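You operate a simulated robot arm through the tools that you are given. There is no shell and no other tool. Be economical: measure what you need, move in short steps, check, and stop when the job is done.

You are at the controls of a simulated robot arm. One attempt, no reset.

JOB
The charger reads FULL: prove the shop battery under load before it rests.
Fine: charger off before the selector goes to USE; tester key once, watch for GOOD; selector to OFF.

Only the result counts: the job must be done as asked and must still hold three seconds after the hand-in. Knocking over, shifting, dropping, spilling or breaking anything else fails it.

ROBOT AND FRAMES
A 6-joint arm with a two-finger parallel gripper, fixed in place. Base frame: the origin is at the foot of the arm, x ahead of it, y to its left, z up; the work surface is at about z = 0.804. Readings come in m, rad, newtons and seconds.
With the tool pointing down near the work surface it reaches from about 0.26 to 0.68 m from the base axis. Its first joint turns from -1.152 to 1.152 rad. Payload 2.9 kg.
The tool frame sits at the grasp point between the pads (the TCP): z along the fingers, y along the line on which they close. The tips reach 0.03 m beyond it. Largest opening 0.11 m; finger width 0.02, thickness 0.01; the body of the gripper, 0.048 by 0.112 m, starts 0.055 m behind the TCP.
Orientation is told as [roll, pitch, yaw] about the base's x, y, z axes, in that order, counted from this pose: with the fingers straight down and closing along the base's y, the tool's x points along the base's -x, its y along +y and its z along -z.

CONTROLS
- The arm moves only by the tool drive_tool. Its argument "plan" is a list of rows, each an object of numbers (a shift or turn left out is 0, a gripper value left out holds the last): "x", "y", "z": the shift along the tool's x, y, z in m; "rx", "ry", "rz": the turn, a rotation vector about the tool's x, y, z in rad; "fingers": the gripper command, from -1 (shut) to 1 (fully open), values between in proportion. In form: [{"x": .., "y": .., "z": .., "rx": .., "ry": .., "rz": .., "fingers": ..}, ...]. A call has 1 to 8 rows; each row shifts and turns the commanded pose from where the row before left it, along the tool's axes as they then stand. A row lasts 0.2 s, in which the tool goes at most 0.05 m and 0.15 rad; a call with a longer step from one row to the next is refused whole, and so is a gripper value outside its range. Where a pose cannot be reached the arm comes as near as it can. A force on the tool above 40 N (or 10 N above the force at the start of the call, whichever is more), or a blocked arm, ends the call early, and 0.2 s more pass. The fingers move at their own pace (about 0.108 m/s each) and stop on an object; they squeeze with about 31 N. The grip force told is the motor's: it shows also when the fingers shut on nothing. Time passes only in rows, and 0.2 s behind the last, so rows that do not move let the fingers close. It gives the time, the measured TCP pose, the force on the tool (base axes), the opening and the grip force at its end, in the units of the frame above (readings bear some noise).
- Cameras (640 x 400 px; columns grow to the right, rows downward): "scene" is fixed at [0.0791, 0.4437, 1.368]; the picture's right is [-0.69, -0.73, 0.00], its down [-0.50, 0.47, -0.72] and it looks along [0.53, -0.50, -0.69] (base axes); focal length 281 px, centre (320, 200). "wrist" rides on the gripper at [0.072, 0.017, -0.103] in the tool frame; the picture's right is [-0.23, 0.97, 0.00], its down [-0.76, -0.18, -0.62] and it looks along [-0.61, -0.14, 0.78] (tool axes); focal length 222 px, centre (320, 200). There is no depth. A picture from a camera that has moved, and an enlarged one, comes with that camera's place and axes in the base frame and with its lens.
- get_image(camera): a new picture of that camera. It takes no simulated time.
- inspect(camera, box): a new picture of the part [left, top, right, bottom] of that camera's present view, enlarged. It takes no simulated time.
- finish_job(): hands the job in; it is judged then, once.

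Work in short steps. Places have to be worked out from the pictures, the camera data and where the tool is seen: move nearer, look again, correct. Check each grasp and each placing, and mend what went wrong. You have 120 turns and 76 pictures in all, those below and enlarged ones among them. Open the gripper and draw the arm clear of the work before you hand the job in, unless the task says otherwise; then end with one line.

The tools are called after "Call:" as name(argument=value, ...) on one line, values as JSON. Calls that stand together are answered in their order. drive_tool: Moves the arm, as the interface text tells. Its arguments: {"type":"object","properties":{"plan":{"type":"array","items":{"type":"object","properties":{"x":{"type":"number"},"y":{"type":"number"},"z":{"type":"number"},"rx":{"type":"number"},"ry":{"type":"number"},"rz":{"type":"number"},"fingers":{"type":"number"}}}}},"required":["plan"]} The other tools are called the same way: get_image (camera) takes a picture; inspect (camera, box) takes an enlarged picture of a part of a camera's view; finish_job () hands the job in.

At the start:

```text
t: 0.0
tcp_pos: [0.4091, 0.015, 1.1284]
orientation: [0.0, 0.0, 0.0]
ft_force: [0.2, 0.1, 0.5]
width: 0.1101
grasp_force: 0.1
```

scene: 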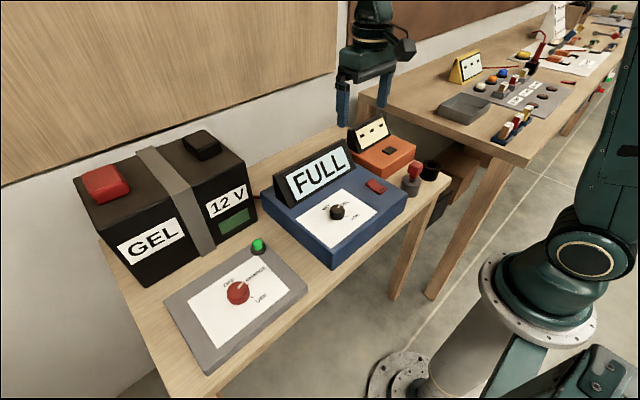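
wrist: 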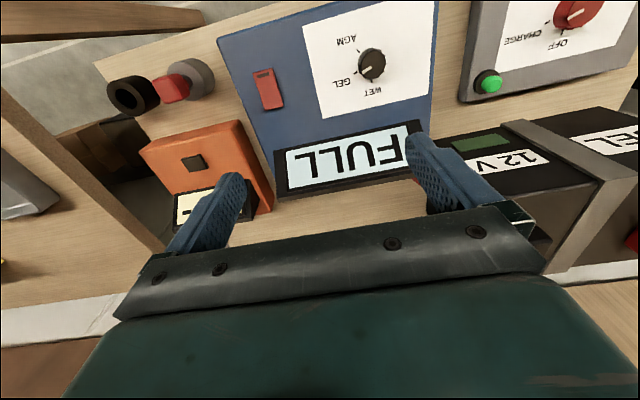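

I'll look closer at the panels to read the labels and states.

Call:
inspect(camera="scene", box=[160, 230, 320, 330])

Call:
inspect(camera="scene", box=[290, 110, 450, 210])

Call:
inspect(camera="wrist", box=[440, 0, 640, 125])

Call:
inspect(camera="wrist", box=[100, 30, 420, 230])

```text
4.00 times, centred on (240, 280) of scene
camera zoom: at [0.0791, 0.4437, 1.368], right [-0.69, -0.73, 0.0], down [-0.5, 0.47, -0.72], along [0.53, -0.5, -0.69], focal length 1124 px, centre (640, -120)
```

zoom: 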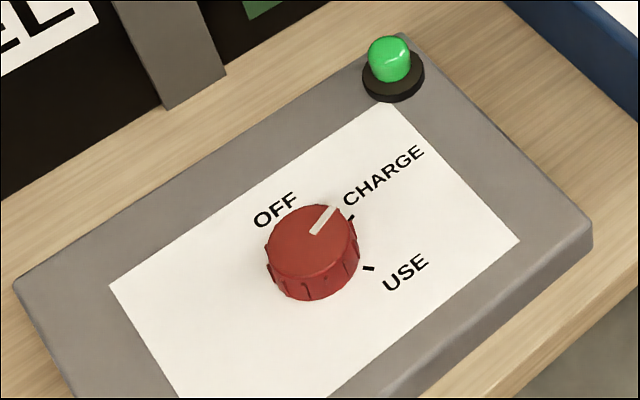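

```text
4.00 times, centred on (370, 160) of scene
camera zoom: at [0.0791, 0.4437, 1.368], right [-0.69, -0.73, 0.0], down [-0.5, 0.47, -0.72], along [0.53, -0.5, -0.69], focal length 1124 px, centre (120, 360)
```

zoom: 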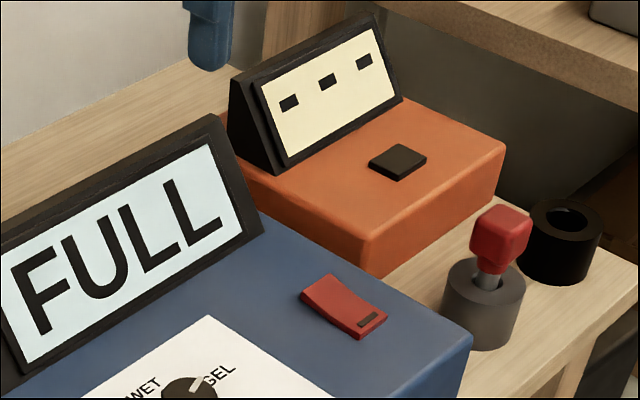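

```text
3.20 times, centred on (540, 62) of wrist
camera zoom: at [0.3365, 0.031, 1.2339], right [0.23, 0.97, 0.0], down [0.76, -0.18, 0.62], along [0.61, -0.14, -0.78], focal length 711 px, centre (-384, 640)
```

zoom: 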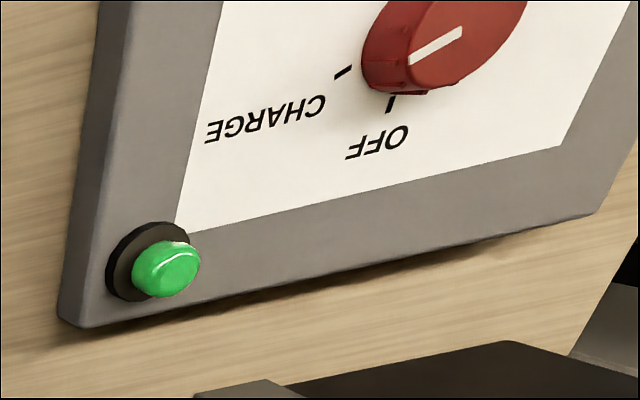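

```text
2.00 times, centred on (260, 130) of wrist
camera zoom: at [0.3365, 0.031, 1.2339], right [0.23, 0.97, 0.0], down [0.76, -0.18, 0.62], along [0.61, -0.14, -0.78], focal length 444 px, centre (440, 340)
```

zoom: 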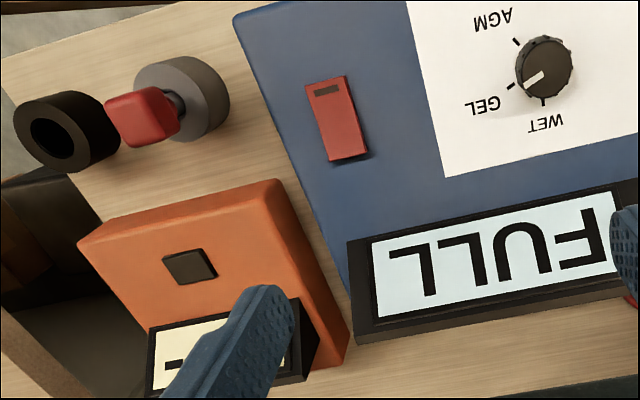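

Selector reads CHARGE, the charger's red rocker is near (0.39,-0.056,0.88), tester key near (0.485,-0.246,0.86), selector knob near (0.407,0.369,0.84). I go above the rocker with fingers shut for a closer look.

Call:
drive_tool(plan=[{"x": 0.005, "y": -0.024, "z": 0.035, "fingers": -1}, {"x": 0.005, "y": -0.024, "z": 0.035}, {"x": 0.005, "y": -0.023, "z": 0.035}, {}, {}])

Call:
get_image(camera="wrist")

Call:
get_image(camera="scene")

```text
t: 1.2
tcp_pos: [0.395, -0.0549, 1.0253]
orientation: [-0.001, 0.0, 0.001]
ft_force: [-0.3, -0.4, 0.1]
width: 0.0
grasp_force: 31.2
```

```text
69 pictures are left
camera wrist: at [0.3223, -0.0393, 1.1293], right [0.23, 0.97, 0.0], down [0.76, -0.18, 0.62], along [0.61, -0.14, -0.78], focal length 222 px, centre (320, 200)
```

wrist: 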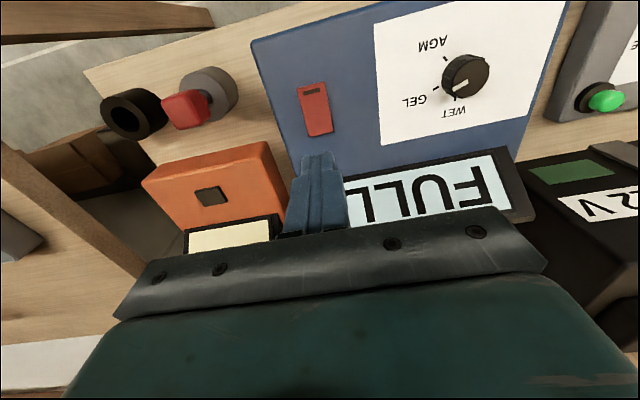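

```text
68 pictures are left
```

scene: 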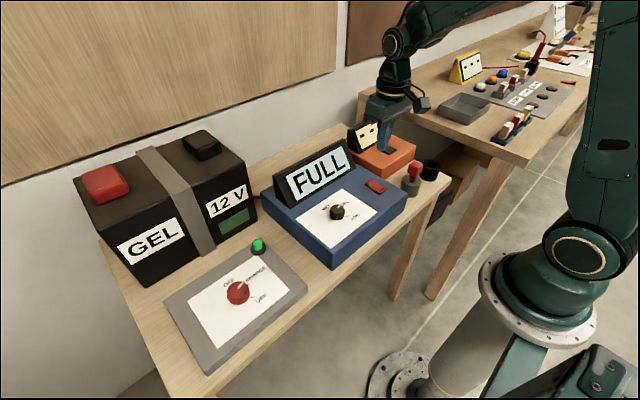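

Call:
inspect(camera="wrist", box=[270, 70, 366, 130])

Call:
inspect(camera="scene", box=[344, 166, 408, 206])

```text
6.67 times, centred on (318, 100) of wrist
camera zoom: at [0.3223, -0.0393, 1.1293], right [0.23, 0.97, 0.0], down [0.76, -0.18, 0.62], along [0.61, -0.14, -0.78], focal length 1481 px, centre (333, 867)
```

zoom: 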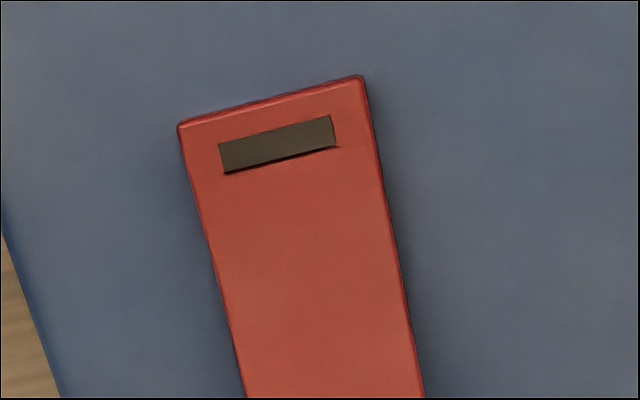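

```text
10.00 times, centred on (376, 186) of scene
camera zoom: at [0.0791, 0.4437, 1.368], right [-0.69, -0.73, 0.0], down [-0.5, 0.47, -0.72], along [0.53, -0.5, -0.69], focal length 2810 px, centre (-240, 340)
```

zoom: 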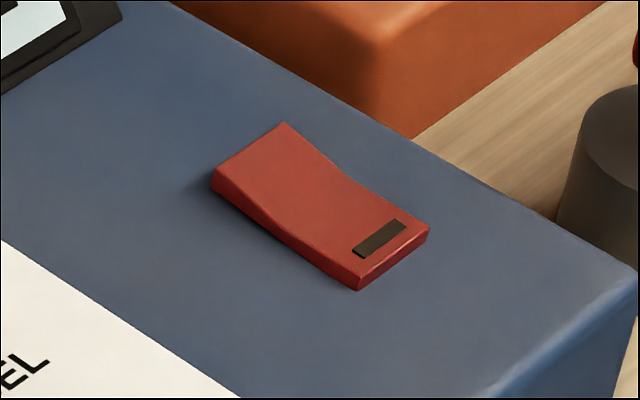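

The rocker spans x 0.365–0.418 with its far (unmarked) end raised; I move over that end and come down to just above it.

Call:
drive_tool(plan=[{"x": -0.015, "y": -0.002, "z": 0.04}, {"z": 0.04}, {"z": 0.012}, {}])

Call:
get_image(camera="scene")

Call:
inspect(camera="wrist", box=[200, 50, 440, 200])

```text
t: 2.2
tcp_pos: [0.4101, -0.0586, 0.9332]
orientation: [-0.001, 0.0, -0.001]
ft_force: [-0.7, 0.0, -0.2]
width: 0.0
grasp_force: 30.8
```

```text
65 pictures are left
```

scene: 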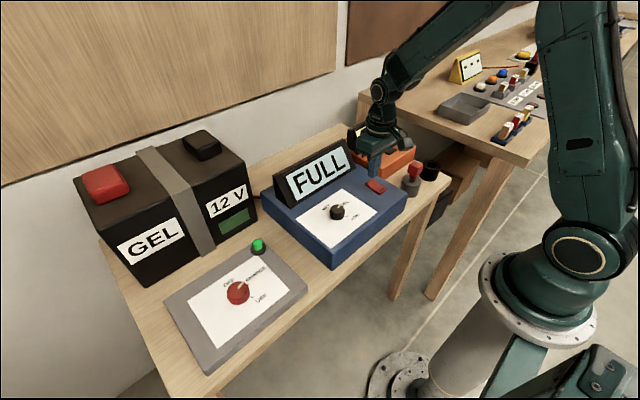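

```text
2.67 times, centred on (320, 125) of wrist
camera zoom: at [0.3378, -0.0422, 1.0375], right [0.23, 0.97, 0.0], down [0.76, -0.18, 0.62], along [0.61, -0.14, -0.78], focal length 592 px, centre (320, 400)
```

zoom: 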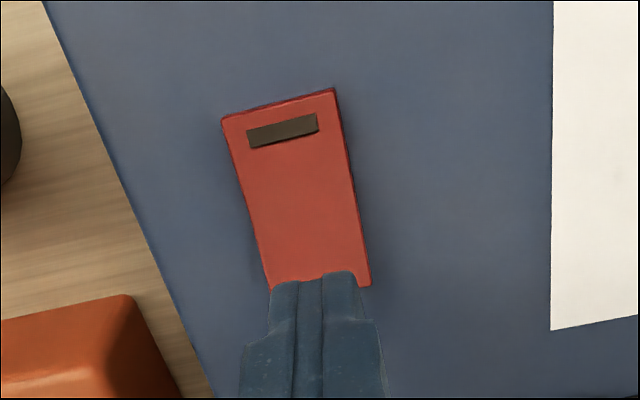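

Tips hang over the raised end. I press down gently.

Call:
drive_tool(plan=[{"z": 0.01}, {"z": 0.007}, {"z": 0.005}, {"z": 0.004}])

Call:
inspect(camera="scene", box=[240, 120, 432, 240])

```text
t: 3.2
tcp_pos: [0.4101, -0.0578, 0.9081]
orientation: [0.0, -0.003, 0.001]
ft_force: [-5.8, 2.3, 28.5]
width: 0.0
grasp_force: 31.3
```

```text
3.33 times, centred on (336, 180) of scene
camera zoom: at [0.0785, 0.4438, 1.368], right [-0.69, -0.73, 0.0], down [-0.5, 0.47, -0.73], along [0.53, -0.5, -0.69], focal length 937 px, centre (267, 267)
```

zoom: 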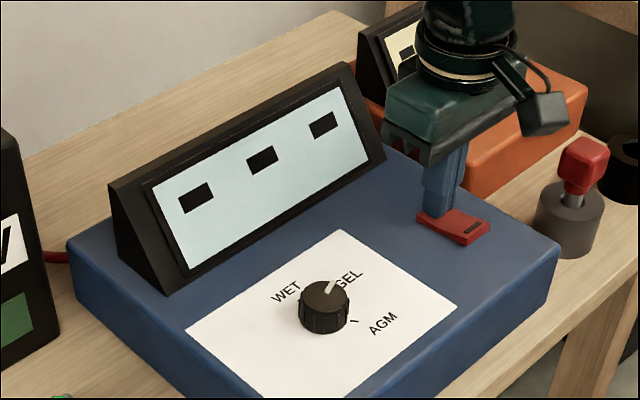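

The charger display dropped to "– – –": it is off. I lift straight up and look at it again.

Call:
drive_tool(plan=[{"z": -0.03}, {"z": -0.05}, {"z": -0.05}, {}])

Call:
inspect(camera="scene", box=[160, 120, 448, 300])

```text
t: 4.2
tcp_pos: [0.4073, -0.0572, 1.0382]
orientation: [0.0, 0.001, 0.0]
ft_force: [-1.0, 0.6, 0.7]
width: 0.0
grasp_force: 31.0
```

```text
2.22 times, centred on (304, 210) of scene
camera zoom: at [0.079, 0.4437, 1.368], right [-0.69, -0.73, 0.0], down [-0.5, 0.47, -0.72], along [0.53, -0.5, -0.69], focal length 624 px, centre (356, 178)
```

zoom: 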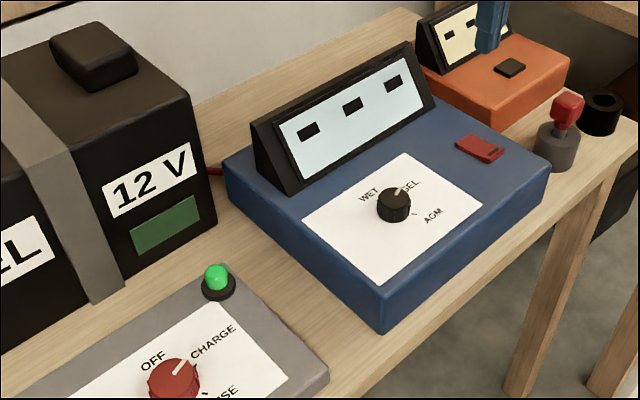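

Charger stays off. Now I carry the tool over the selector knob with the fingers opening.

Call:
drive_tool(plan=[{"y": 0.049}, {"y": 0.049}, {"y": 0.049}, {"y": 0.049}, {"y": 0.049}, {"y": 0.049}, {"y": 0.049, "fingers": 0.3}, {"y": 0.049}])

Call:
drive_tool(plan=[{"y": 0.034, "z": 0.02}, {"z": 0.03}, {}])

Call:
get_image(camera="wrist")

Call:
get_image(camera="scene")

```text
t: 6.0
tcp_pos: [0.4072, 0.3331, 1.0356]
orientation: [-0.001, 0.0, -0.002]
ft_force: [0.7, 0.6, 0.3]
width: 0.0716
grasp_force: 0.0
```

```text
t: 6.8
tcp_pos: [0.4067, 0.3682, 0.9856]
orientation: [0.002, -0.001, -0.001]
ft_force: [-0.2, 0.1, 0.4]
width: 0.0715
grasp_force: 0.0
```

```text
61 pictures are left
camera wrist: at [0.3356, 0.384, 1.0909], right [0.23, 0.97, 0.0], down [0.76, -0.18, 0.62], along [0.61, -0.14, -0.78], focal length 222 px, centre (320, 200)
```

wrist: 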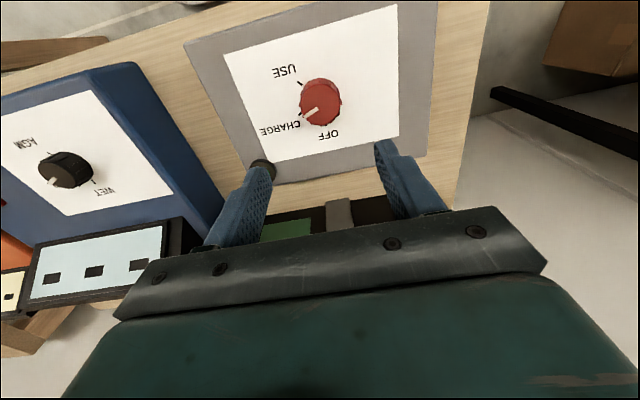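

```text
60 pictures are left
```

scene: 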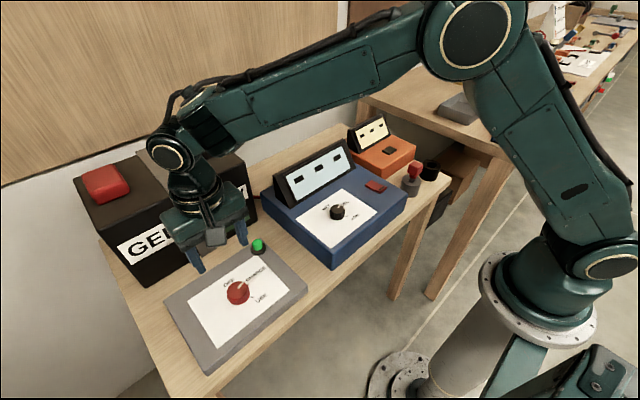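

Call:
inspect(camera="wrist", box=[240, 50, 400, 150])

```text
4.00 times, centred on (320, 100) of wrist
camera zoom: at [0.3356, 0.384, 1.0909], right [0.23, 0.97, 0.0], down [0.76, -0.18, 0.62], along [0.61, -0.14, -0.78], focal length 888 px, centre (320, 600)
```

zoom: 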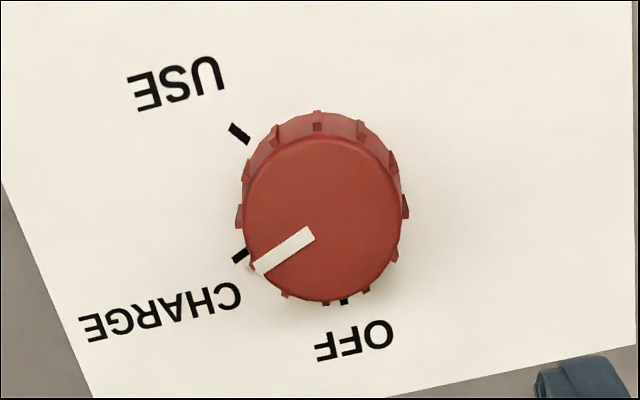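

Ticks lie about 70° apart on a circle centred at (0.4035, 0.3706): OFF toward +x, CHARGE −70°, USE −140° (clockwise). I centre over the knob, open wider and come down around it.

Call:
drive_tool(plan=[{"x": 0.0033, "y": 0.0024, "z": 0.03, "fingers": 0.6}, {"z": 0.04}, {"z": 0.03}, {"z": 0.01}, {}])

Call:
inspect(camera="scene", box=[160, 210, 320, 310])

Call:
get_image(camera="wrist")

```text
t: 8.0
tcp_pos: [0.4063, 0.3699, 0.8774]
orientation: [0.0, 0.0, 0.001]
ft_force: [1.2, -0.8, 0.6]
width: 0.088
grasp_force: 0.0
```

```text
4.00 times, centred on (240, 260) of scene
camera zoom: at [0.0791, 0.4437, 1.368], right [-0.69, -0.73, 0.0], down [-0.5, 0.47, -0.72], along [0.53, -0.5, -0.69], focal length 1124 px, centre (640, -40)
```

zoom: 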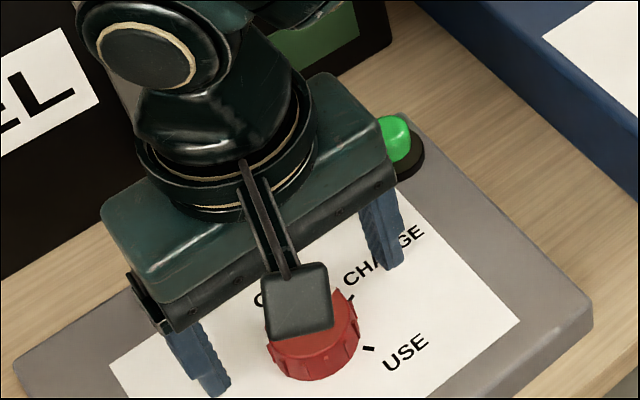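

```text
57 pictures are left
camera wrist: at [0.3331, 0.3858, 0.9813], right [0.23, 0.97, 0.0], down [0.76, -0.18, 0.62], along [0.61, -0.14, -0.78], focal length 222 px, centre (320, 200)
```

wrist: 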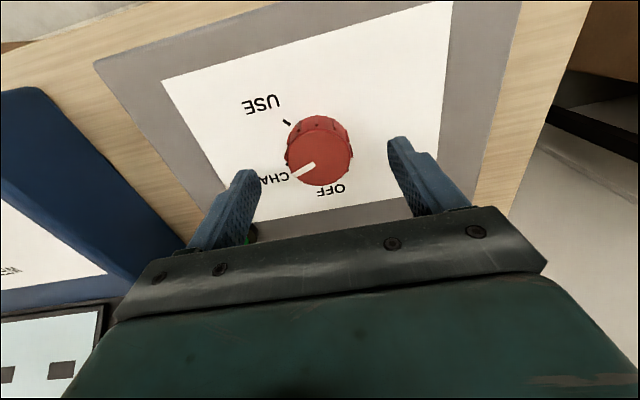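

Knob centred near (0.404, 0.369), top ≈0.845. I lower another 15 mm and close on it.

Call:
drive_tool(plan=[{"x": 0.0015, "z": 0.008}, {"z": 0.006}, {}, {"fingers": -1}, {}, {}])

Call:
inspect(camera="wrist", box=[200, 80, 440, 230])

```text
t: 9.4
tcp_pos: [0.4044, 0.3703, 0.8624]
orientation: [0.001, 0.0, 0.0]
ft_force: [1.0, 2.0, -2.1]
width: 0.043
grasp_force: 45.2
```

```text
2.67 times, centred on (320, 155) of wrist
camera zoom: at [0.3323, 0.3863, 0.9668], right [0.23, 0.97, 0.0], down [0.76, -0.18, 0.62], along [0.61, -0.14, -0.78], focal length 592 px, centre (320, 320)
```

zoom: 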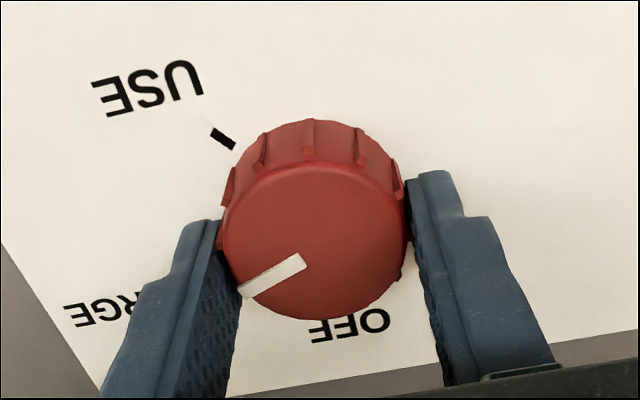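

Grip is firm (43 mm). I turn clockwise toward USE, a bit under 70° first.

Call:
drive_tool(plan=[{"rz": 0.13}, {"rz": 0.13}, {"rz": 0.13}, {"rz": 0.13}, {"rz": 0.13}, {"rz": 0.13}, {"rz": 0.13}, {"rz": 0.13}])

Call:
get_image(camera="wrist")

Call:
get_image(camera="scene")

```text
t: 11.2
tcp_pos: [0.4006, 0.3697, 0.8614]
orientation: [-0.01, -0.001, -1.036]
ft_force: [-15.7, -24.1, 13.2]
width: 0.043
grasp_force: 44.9
```

```text
55 pictures are left
camera wrist: at [0.3797, 0.4398, 0.9664], right [0.95, 0.3, -0.01], down [0.24, -0.74, 0.63], along [0.18, -0.6, -0.78], focal length 222 px, centre (320, 200)
```

wrist: 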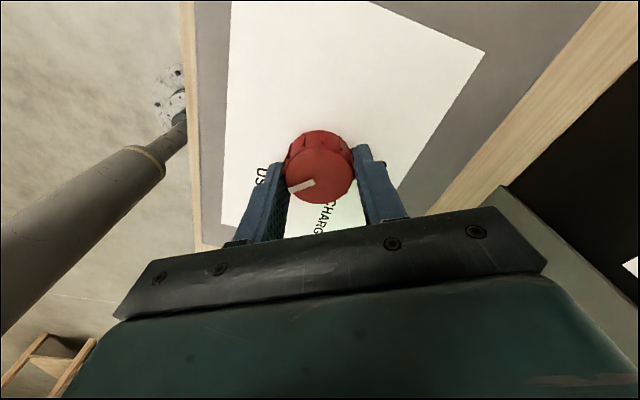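

```text
54 pictures are left
```

scene: 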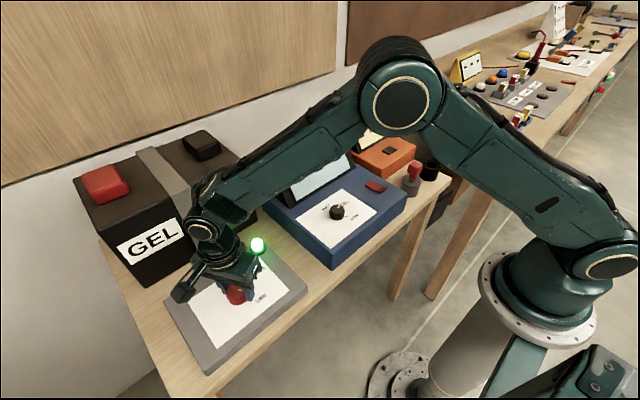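

The knob turned with the gripper (lamp brightened); side force suggests a small off-axis pull, so I relieve it and finish the last ~10°.

Call:
drive_tool(plan=[{"x": -0.001, "y": -0.002, "rz": 0.06}, {"rz": 0.06}, {"rz": 0.06}, {}])

Call:
inspect(camera="wrist", box=[240, 110, 400, 210])

```text
t: 12.2
tcp_pos: [0.4011, 0.368, 0.862]
orientation: [-0.005, -0.002, -1.219]
ft_force: [-17.3, -9.3, 3.9]
width: 0.0432
grasp_force: 44.4
```

```text
4.00 times, centred on (320, 160) of wrist
camera zoom: at [0.3924, 0.4408, 0.9666], right [0.99, 0.12, -0.01], down [0.1, -0.77, 0.62], along [0.07, -0.62, -0.78], focal length 888 px, centre (320, 360)
```

zoom: 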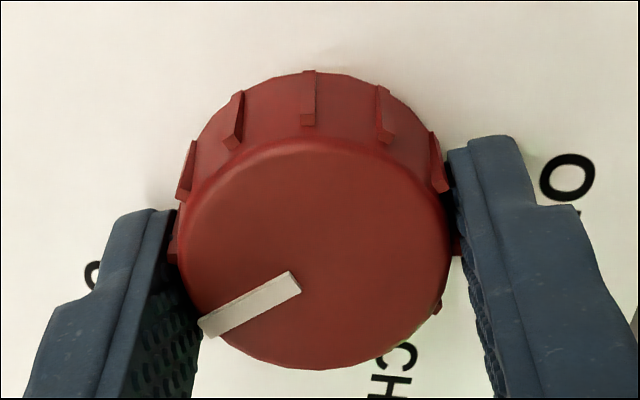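

I open the fingers and lift to see where the pointer stands.

Call:
drive_tool(plan=[{"fingers": 0.4}, {}, {"z": -0.04}, {"z": -0.04}, {}])

Call:
inspect(camera="wrist", box=[240, 70, 400, 170])

Call:
get_image(camera="scene")

```text
t: 13.4
tcp_pos: [0.4053, 0.3681, 0.9433]
orientation: [-0.003, 0.001, -1.22]
ft_force: [-0.4, -1.7, 0.3]
width: 0.0767
grasp_force: 0.0
```

```text
4.00 times, centred on (320, 120) of wrist
camera zoom: at [0.3953, 0.4407, 1.0472], right [0.99, 0.12, 0.0], down [0.09, -0.78, 0.62], along [0.08, -0.62, -0.78], focal length 888 px, centre (320, 520)
```

zoom: 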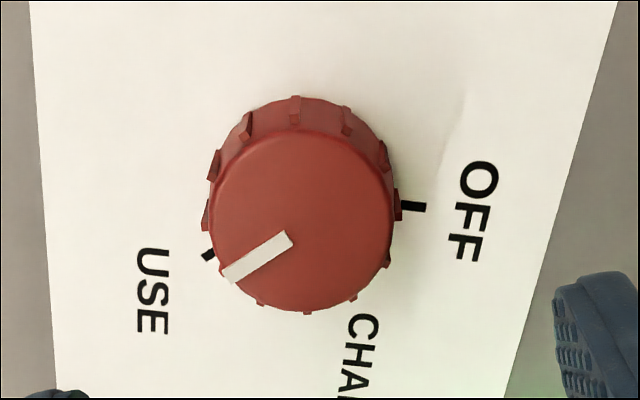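

```text
51 pictures are left
```

scene: 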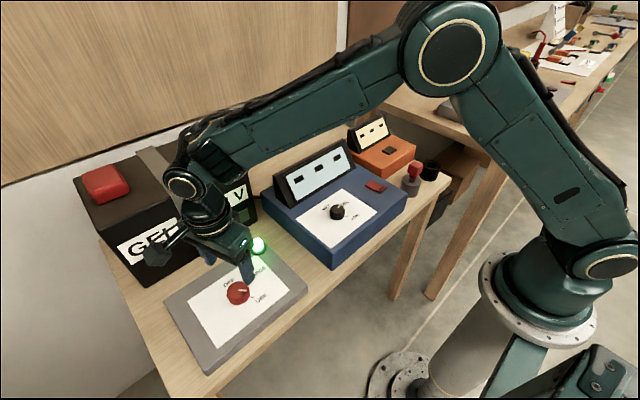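

Pointer measures about −143°, matching USE (−140°). Now I raise, unwind the yaw, and head to the tester with the fingers shut.

Call:
drive_tool(plan=[{"z": -0.04, "rz": -0.15}, {"z": -0.05, "rz": -0.15}, {"z": -0.02, "rz": -0.15}, {"rz": -0.15}, {"rz": -0.15}, {"rz": -0.15}, {"rz": -0.15, "fingers": -1}, {"rz": -0.15}])

Call:
drive_tool(plan=[{"y": -0.048}, {"y": -0.048}, {"y": -0.048}, {"y": -0.048}, {"y": -0.048}, {"y": -0.048}, {"y": -0.048}, {"y": -0.048}])

Call:
drive_tool(plan=[{"y": -0.048}, {"y": -0.048}, {"y": -0.048}, {"y": -0.048, "x": -0.02}, {"y": -0.038, "x": -0.04}, {"x": -0.015, "z": 0.03}, {}])

Call:
get_image(camera="wrist")

Call:
get_image(camera="scene")

```text
t: 15.2
tcp_pos: [0.4037, 0.3674, 1.0522]
orientation: [0.0, 0.0, -0.02]
ft_force: [0.2, -0.2, 0.7]
width: 0.0
grasp_force: 30.8
```

```text
t: 17.0
tcp_pos: [0.3945, -0.0157, 1.0505]
orientation: [-0.001, 0.0, -0.02]
ft_force: [-0.9, -0.4, 0.0]
width: 0.0002
grasp_force: 31.5
```

```text
refused: row 4 steps farther than a row can; nothing moved
```

```text
50 pictures are left
camera wrist: at [0.3226, 0.0019, 1.1554], right [0.25, 0.97, 0.0], down [0.76, -0.19, 0.62], along [0.6, -0.15, -0.78], focal length 222 px, centre (320, 200)
```

wrist: 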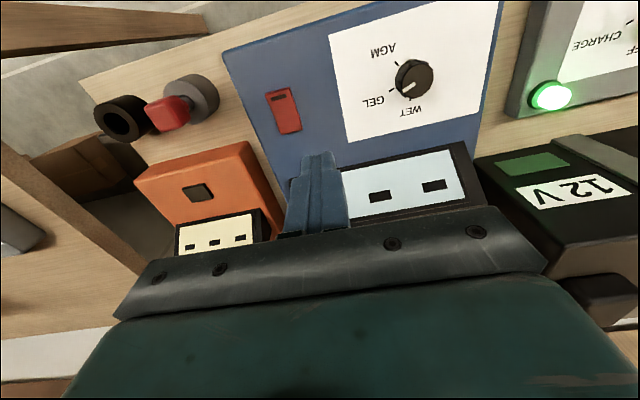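

```text
49 pictures are left
```

scene: 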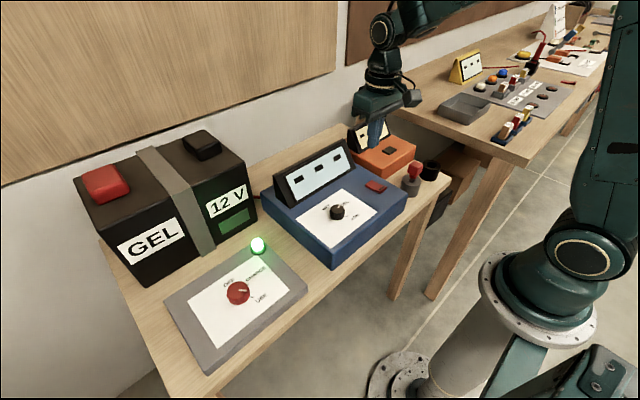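

Selector lamp is bright, tester key re-measured at (0.484,-0.247). I go over it in permitted steps.

Call:
drive_tool(plan=[{"y": -0.045, "rz": -0.02, "x": -0.018}, {"y": -0.045, "x": -0.018}, {"y": -0.045, "x": -0.018}, {"y": -0.045, "x": -0.018}, {"y": -0.045, "x": -0.017}, {"z": 0.04}, {"z": 0.03}, {}])

Call:
get_image(camera="wrist")

Call:
inspect(camera="scene", box=[304, 95, 464, 195])

```text
t: 18.8
tcp_pos: [0.4822, -0.2411, 0.9817]
orientation: [-0.001, 0.0, 0.0]
ft_force: [0.5, 0.3, 0.3]
width: 0.0002
grasp_force: 31.2
```

```text
48 pictures are left
camera wrist: at [0.4097, -0.2248, 1.0864], right [0.23, 0.97, 0.0], down [0.76, -0.18, 0.62], along [0.61, -0.14, -0.78], focal length 222 px, centre (320, 200)
```

wrist: 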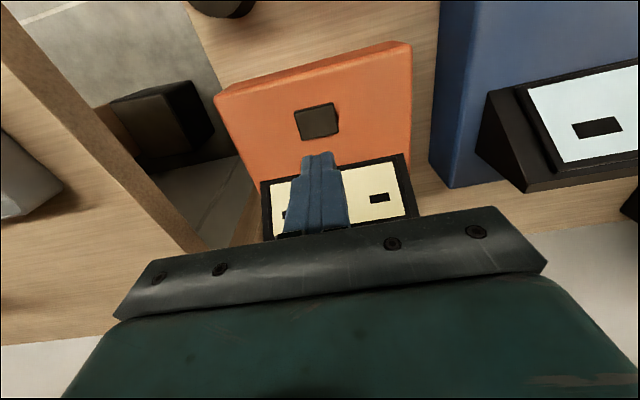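

```text
4.00 times, centred on (384, 145) of scene
camera zoom: at [0.0791, 0.4437, 1.368], right [-0.69, -0.73, 0.0], down [-0.5, 0.47, -0.72], along [0.53, -0.5, -0.69], focal length 1124 px, centre (64, 420)
```

zoom: 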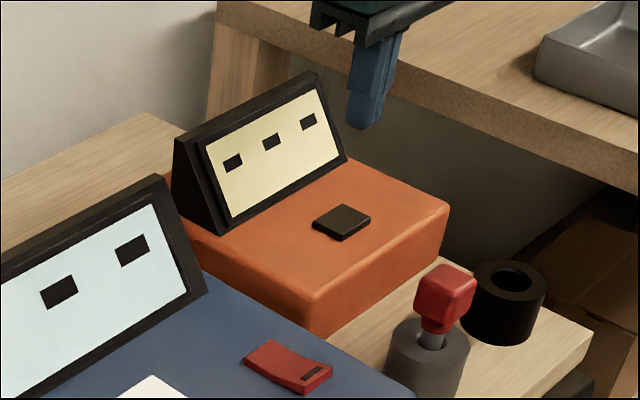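

Key centre ≈(0.486,-0.244). I centre over it and come down to ~1 cm above.

Call:
drive_tool(plan=[{"x": -0.003, "y": -0.003, "z": 0.04}, {"z": 0.036}, {}])

Call:
inspect(camera="wrist", box=[220, 80, 412, 200])

Call:
inspect(camera="scene", box=[340, 110, 436, 170])

```text
t: 19.6
tcp_pos: [0.4846, -0.2431, 0.9057]
orientation: [0.0, -0.001, 0.0]
ft_force: [0.1, -0.9, -0.4]
width: 0.0
grasp_force: 31.5
```

```text
3.33 times, centred on (316, 140) of wrist
camera zoom: at [0.4118, -0.2263, 1.0107], right [0.23, 0.97, 0.0], down [0.76, -0.18, 0.62], along [0.61, -0.14, -0.78], focal length 740 px, centre (333, 400)
```

zoom: 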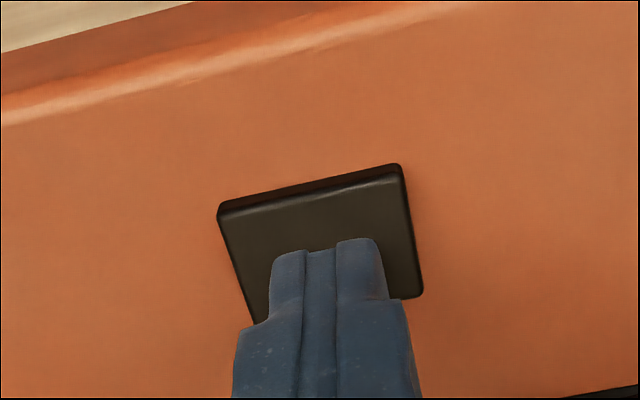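

```text
6.67 times, centred on (388, 140) of scene
camera zoom: at [0.0791, 0.4437, 1.368], right [-0.69, -0.73, 0.0], down [-0.5, 0.47, -0.72], along [0.53, -0.5, -0.69], focal length 1874 px, centre (-133, 600)
```

zoom: 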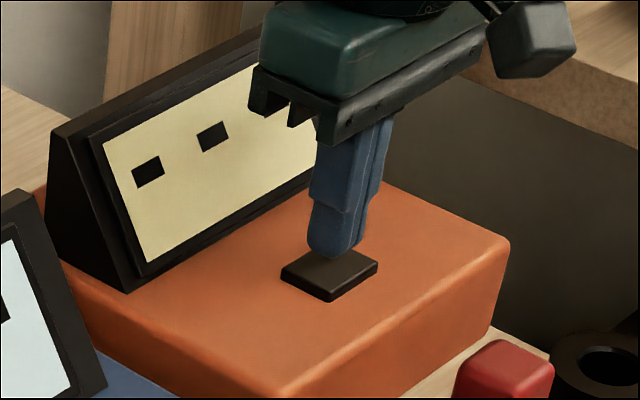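

Tips sit above the key, about 1 cm off. I press in one smooth monotone stroke.

Call:
drive_tool(plan=[{"z": 0.008}, {"z": 0.005}, {"z": 0.004}, {"z": 0.003}])

Call:
inspect(camera="scene", box=[340, 110, 436, 170])

```text
t: 20.6
tcp_pos: [0.4851, -0.243, 0.8915]
orientation: [-0.003, -0.001, -0.002]
ft_force: [-4.4, 2.1, 11.5]
width: 0.0002
grasp_force: 31.2
stopped in row 4: the force on the tool passed its limit (the readings are from after the stop); the commanded pose is now the measured one
```

```text
6.67 times, centred on (388, 140) of scene
camera zoom: at [0.0787, 0.4438, 1.368], right [-0.69, -0.73, 0.0], down [-0.5, 0.47, -0.73], along [0.53, -0.5, -0.69], focal length 1874 px, centre (-133, 600)
```

zoom: 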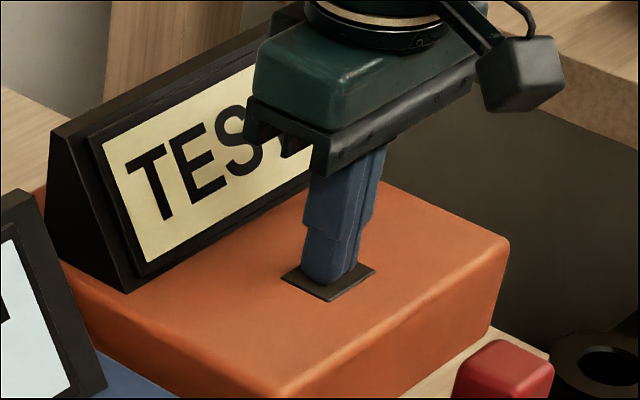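

The display reads TEST; the key registered. I release by lifting straight up and wait, watching the display.

Call:
drive_tool(plan=[{"z": -0.04}, {"z": -0.05}, {"z": -0.05}, {}, {}, {}])

Call:
inspect(camera="scene", box=[240, 110, 432, 230])

```text
t: 22.1
tcp_pos: [0.4843, -0.2424, 1.0298]
orientation: [-0.001, -0.002, -0.001]
ft_force: [0.0, 0.1, 0.6]
width: 0.0
grasp_force: 31.3
```

```text
3.33 times, centred on (336, 170) of scene
camera zoom: at [0.079, 0.4437, 1.368], right [-0.69, -0.73, 0.0], down [-0.5, 0.47, -0.72], along [0.53, -0.5, -0.69], focal length 937 px, centre (267, 300)
```

zoom: 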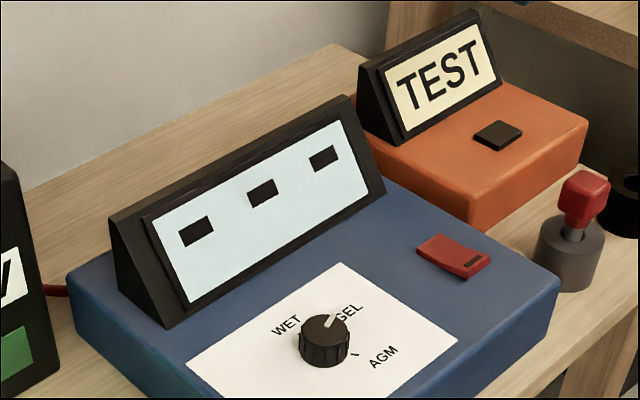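

Still TEST; I wait without moving.

Call:
drive_tool(plan=[{}, {}, {}, {}, {}, {}, {}, {}])

Call:
drive_tool(plan=[{}, {}, {}, {}, {}, {}, {}, {}])

Call:
inspect(camera="scene", box=[340, 110, 436, 170])

```text
t: 23.9
tcp_pos: [0.484, -0.2424, 1.03]
orientation: [0.0, -0.002, -0.002]
ft_force: [-0.8, 0.0, -0.2]
width: 0.0
grasp_force: 30.7
```

```text
t: 25.6
tcp_pos: [0.4842, -0.2414, 1.0311]
orientation: [-0.001, -0.003, -0.001]
ft_force: [-0.7, 0.3, -1.0]
width: 0.0001
grasp_force: 31.2
```

```text
6.67 times, centred on (388, 140) of scene
camera zoom: at [0.0791, 0.4437, 1.368], right [-0.69, -0.73, 0.0], down [-0.5, 0.47, -0.72], along [0.53, -0.5, -0.69], focal length 1874 px, centre (-133, 600)
```

zoom: 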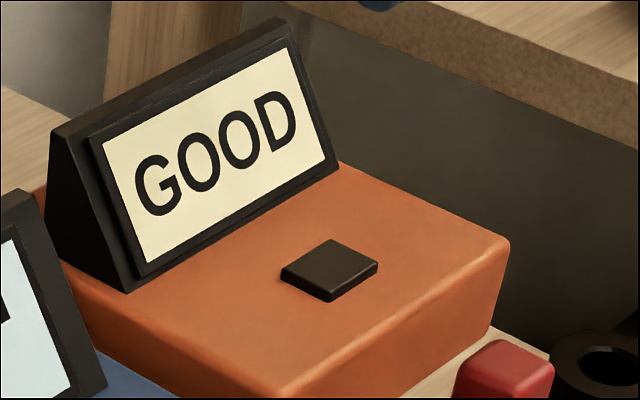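

GOOD is shown. Back to the selector at safe height.

Call:
drive_tool(plan=[{"z": -0.025}, {"y": 0.047, "x": 0.012}, {"y": 0.047, "x": 0.012}, {"y": 0.047, "x": 0.012}, {"y": 0.047, "x": 0.012}, {"y": 0.047, "x": 0.012}, {"y": 0.047, "x": 0.012}, {"y": 0.047, "x": 0.0085}])

Call:
drive_tool(plan=[{"y": 0.047}, {"y": 0.047}, {"y": 0.047}, {"y": 0.047, "fingers": 0.5}, {"y": 0.047}, {"y": 0.047}, {"rz": 0.15}, {"rz": 0.15}])

Call:
drive_tool(plan=[{"rz": 0.15}, {"rz": 0.15}, {"rz": 0.15}, {"rz": 0.15, "z": 0.03}, {"rz": 0.15, "z": 0.04}, {"rz": 0.15, "z": 0.04}, {}])

Call:
get_image(camera="wrist")

```text
t: 27.4
tcp_pos: [0.4054, 0.0866, 1.0533]
orientation: [-0.003, -0.003, -0.004]
ft_force: [0.4, 0.2, 0.1]
width: 0.0001
grasp_force: 30.5
```

```text
t: 29.2
tcp_pos: [0.4055, 0.3699, 1.0549]
orientation: [-0.001, -0.002, -0.302]
ft_force: [0.5, -0.2, 0.3]
width: 0.0825
grasp_force: 0.0
```

```text
t: 30.9
tcp_pos: [0.405, 0.3659, 0.9439]
orientation: [0.0, -0.002, -1.203]
ft_force: [-0.5, 0.2, -0.5]
width: 0.0825
grasp_force: 0.0
```

```text
41 pictures are left
camera wrist: at [0.3948, 0.4391, 1.0496], right [0.99, 0.14, 0.0], down [0.11, -0.77, 0.62], along [0.09, -0.62, -0.78], focal length 222 px, centre (320, 200)
```

wrist: 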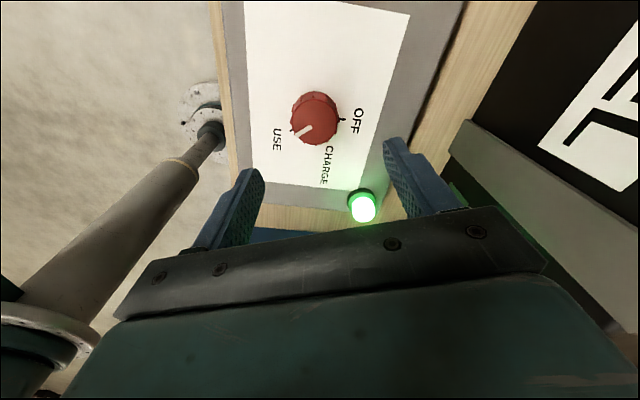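

I trim the centre onto the knob axis (~0.4015, 0.369), descend and grip.

Call:
drive_tool(plan=[{"x": 0.004, "y": -0.002, "z": 0.03}, {"z": 0.03}, {"z": 0.0215}, {}, {"fingers": -1}, {}, {}])

Call:
inspect(camera="wrist", box=[200, 80, 440, 230])

```text
t: 32.5
tcp_pos: [0.4008, 0.3691, 0.8624]
orientation: [-0.006, -0.003, -1.2]
ft_force: [-21.9, -7.8, 4.9]
width: 0.0428
grasp_force: 45.1
```

```text
2.67 times, centred on (320, 155) of wrist
camera zoom: at [0.3904, 0.4428, 0.9668], right [0.99, 0.14, -0.01], down [0.11, -0.77, 0.63], along [0.08, -0.62, -0.78], focal length 592 px, centre (320, 320)
```

zoom: 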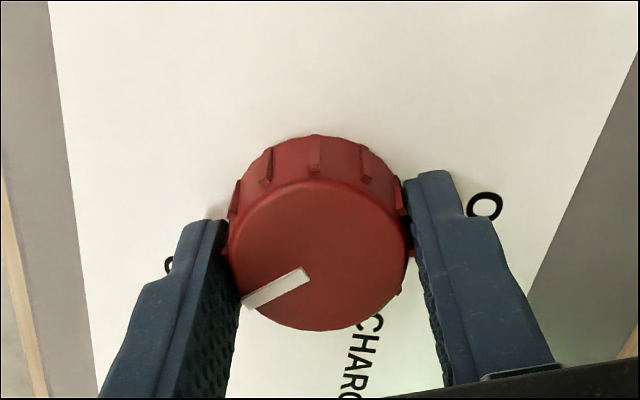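

Gripped; the side force says the knob axis is ~3 mm toward −tool y, so I relieve that before turning.

Call:
drive_tool(plan=[{"y": -0.002}, {}])

```text
t: 33.0
tcp_pos: [0.3998, 0.3699, 0.8629]
orientation: [-0.001, 0.0, -1.199]
ft_force: [-14.9, -3.5, -0.5]
width: 0.0431
grasp_force: 44.9
```

Call:
drive_tool(plan=[{"y": -0.002}, {"y": -0.001}, {}])

```text
t: 33.9
tcp_pos: [0.4003, 0.3682, 0.862]
orientation: [0.007, 0.0, -1.204]
ft_force: [9.9, 2.1, -10.8]
width: 0.0429
grasp_force: 45.2
```

Nearly balanced. I turn counter-clockwise, back toward CHARGE and OFF, in stages.

Call:
drive_tool(plan=[{"y": 0.001, "rz": -0.12}, {"rz": -0.12}, {"rz": -0.12}, {"rz": -0.12}, {"rz": -0.12}, {"rz": -0.12}, {"rz": -0.12}, {"rz": -0.12}])

```text
t: 35.6
tcp_pos: [0.4013, 0.3688, 0.8639]
orientation: [0.005, -0.005, -0.241]
ft_force: [26.6, 0.8, -0.6]
width: 0.043
grasp_force: 45.5
```

Call:
drive_tool(plan=[{"x": -0.0025, "rz": -0.06}, {"rz": -0.12}, {"rz": -0.12}, {"rz": -0.12}, {"rz": -0.12}])

Call:
get_image(camera="wrist")

```text
t: 36.9
tcp_pos: [0.4005, 0.3696, 0.8633]
orientation: [0.002, -0.001, 0.305]
ft_force: [5.7, 11.3, 16.2]
width: 0.0429
grasp_force: 44.5
```

```text
39 pictures are left
camera wrist: at [0.3264, 0.3638, 0.9675], right [-0.08, 1.0, 0.0], down [0.78, 0.06, 0.62], along [0.62, 0.05, -0.78], focal length 222 px, centre (320, 200)
```

wrist: 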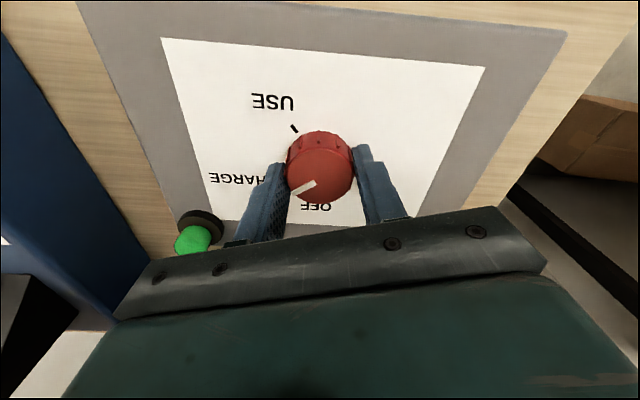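

The knob follows without slipping (pointer keeps its place between the fingers), past CHARGE. I go on toward yaw ≈1.23 for OFF.

Call:
drive_tool(plan=[{"rz": -0.12}, {"rz": -0.12}, {"rz": -0.12}, {"rz": -0.12}, {"rz": -0.12}])

```text
t: 38.0
tcp_pos: [0.4002, 0.3703, 0.8625]
orientation: [-0.001, -0.002, 0.906]
ft_force: [-5.3, 22.2, 13.3]
width: 0.0431
grasp_force: 44.8
```

Call:
drive_tool(plan=[{"x": -0.0012, "y": 0.001, "rz": -0.11}, {"rz": -0.11}, {"rz": -0.1}, {}])

Call:
get_image(camera="wrist")

```text
t: 39.0
tcp_pos: [0.3997, 0.3707, 0.8627]
orientation: [0.001, 0.002, 1.224]
ft_force: [-14.5, 9.8, 24.0]
width: 0.0432
grasp_force: 45.1
```

```text
38 pictures are left
camera wrist: at [0.3599, 0.3078, 0.9676], right [-0.84, 0.54, 0.0], down [0.43, 0.66, 0.62], along [0.34, 0.52, -0.78], focal length 222 px, centre (320, 200)
```

wrist: 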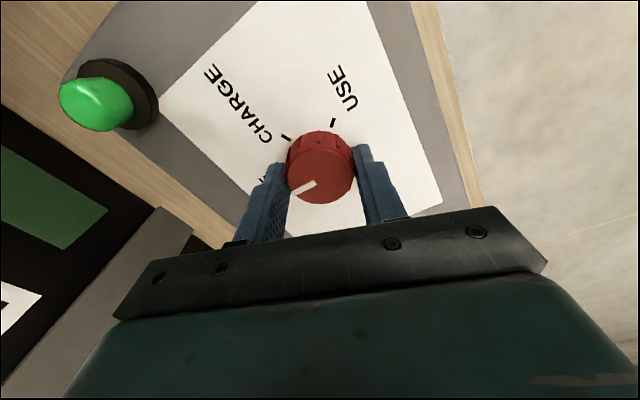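

Pointer should be near OFF now. I release, lift and check.

Call:
drive_tool(plan=[{"fingers": 0.5}, {}, {"z": -0.04}, {"z": -0.04}, {}])

Call:
inspect(camera="wrist", box=[240, 70, 400, 170])

Call:
get_image(camera="scene")

```text
t: 40.2
tcp_pos: [0.402, 0.3709, 0.9427]
orientation: [-0.001, 0.001, 1.22]
ft_force: [0.0, 0.6, 0.7]
width: 0.0824
grasp_force: 0.1
```

```text
4.00 times, centred on (320, 120) of wrist
camera zoom: at [0.3615, 0.3093, 1.0489], right [-0.84, 0.55, 0.0], down [0.43, 0.66, 0.62], along [0.34, 0.52, -0.78], focal length 888 px, centre (320, 520)
```

zoom: 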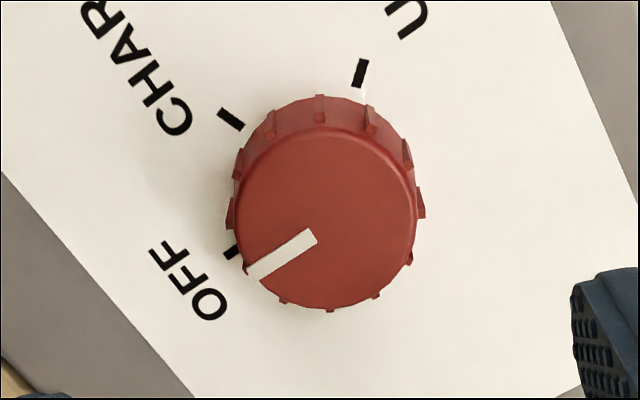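

```text
36 pictures are left
```

scene: 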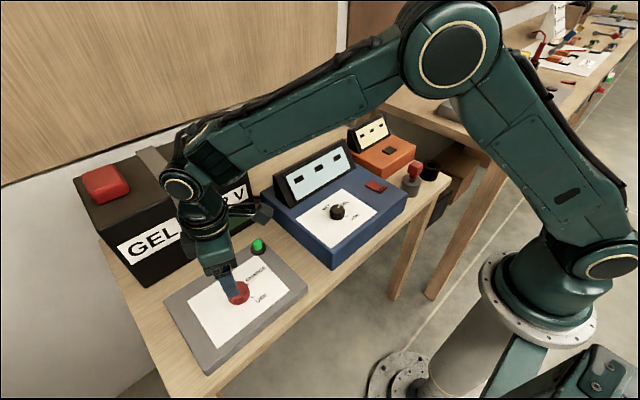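

Pointer reads about −3°, on the OFF tick; the tester display has gone dead and the lamp dimmed. I raise and draw clear, unwinding the yaw.

Call:
drive_tool(plan=[{"z": -0.045}, {"z": -0.045}, {"z": -0.045, "rz": 0.15}, {"z": -0.03, "rz": 0.15}, {"rz": 0.15}, {"rz": 0.15}, {"rz": 0.15}, {"rz": 0.15}])

Call:
drive_tool(plan=[{"rz": 0.15}, {"rz": 0.15}, {"y": -0.048}, {"y": -0.048}, {"y": -0.048}, {"y": -0.048}, {"y": -0.048, "fingers": 1}, {"y": -0.048}])

Call:
get_image(camera="scene")

Call:
inspect(camera="scene", box=[160, 230, 320, 330])

```text
t: 42.0
tcp_pos: [0.4012, 0.3708, 1.1089]
orientation: [-0.001, 0.002, 0.318]
ft_force: [-1.3, 0.1, -0.4]
width: 0.0827
grasp_force: 0.1
```

```text
t: 43.9
tcp_pos: [0.4075, 0.08, 1.1079]
orientation: [-0.001, -0.003, 0.021]
ft_force: [-0.2, 0.1, 0.3]
width: 0.11
grasp_force: 0.1
```

```text
35 pictures are left
```

scene: 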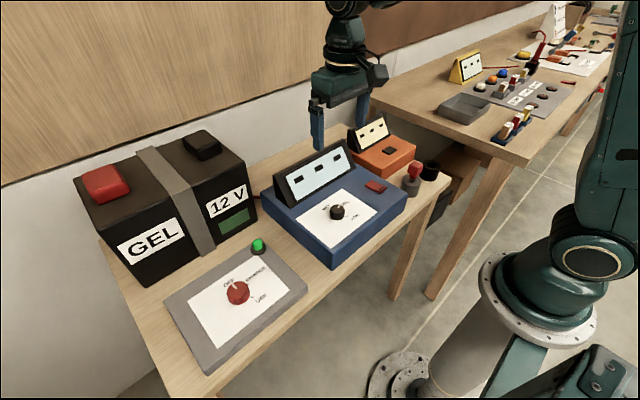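

```text
4.00 times, centred on (240, 280) of scene
camera zoom: at [0.079, 0.4437, 1.368], right [-0.69, -0.73, 0.0], down [-0.5, 0.47, -0.72], along [0.53, -0.5, -0.69], focal length 1124 px, centre (640, -120)
```

zoom: 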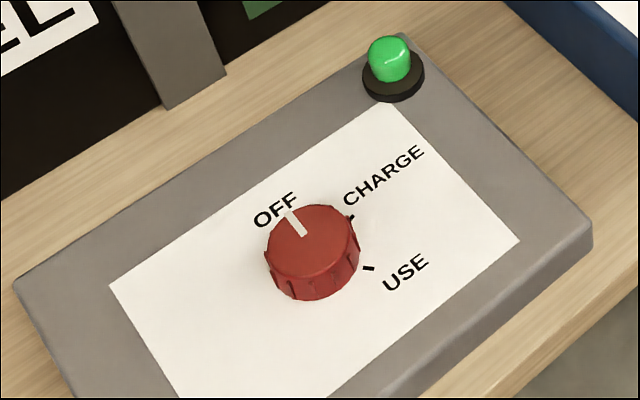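

The selector points at OFF, the charger is off, the gripper is open and clear, and nothing else was moved. I hand in.

Call:
finish_job()

```text
The job is handed in.
```

The battery tested GOOD under load: I switched the charger off, set the selector to USE, pressed the tester key once and watched for GOOD, then turned the selector to OFF and handed the job in.
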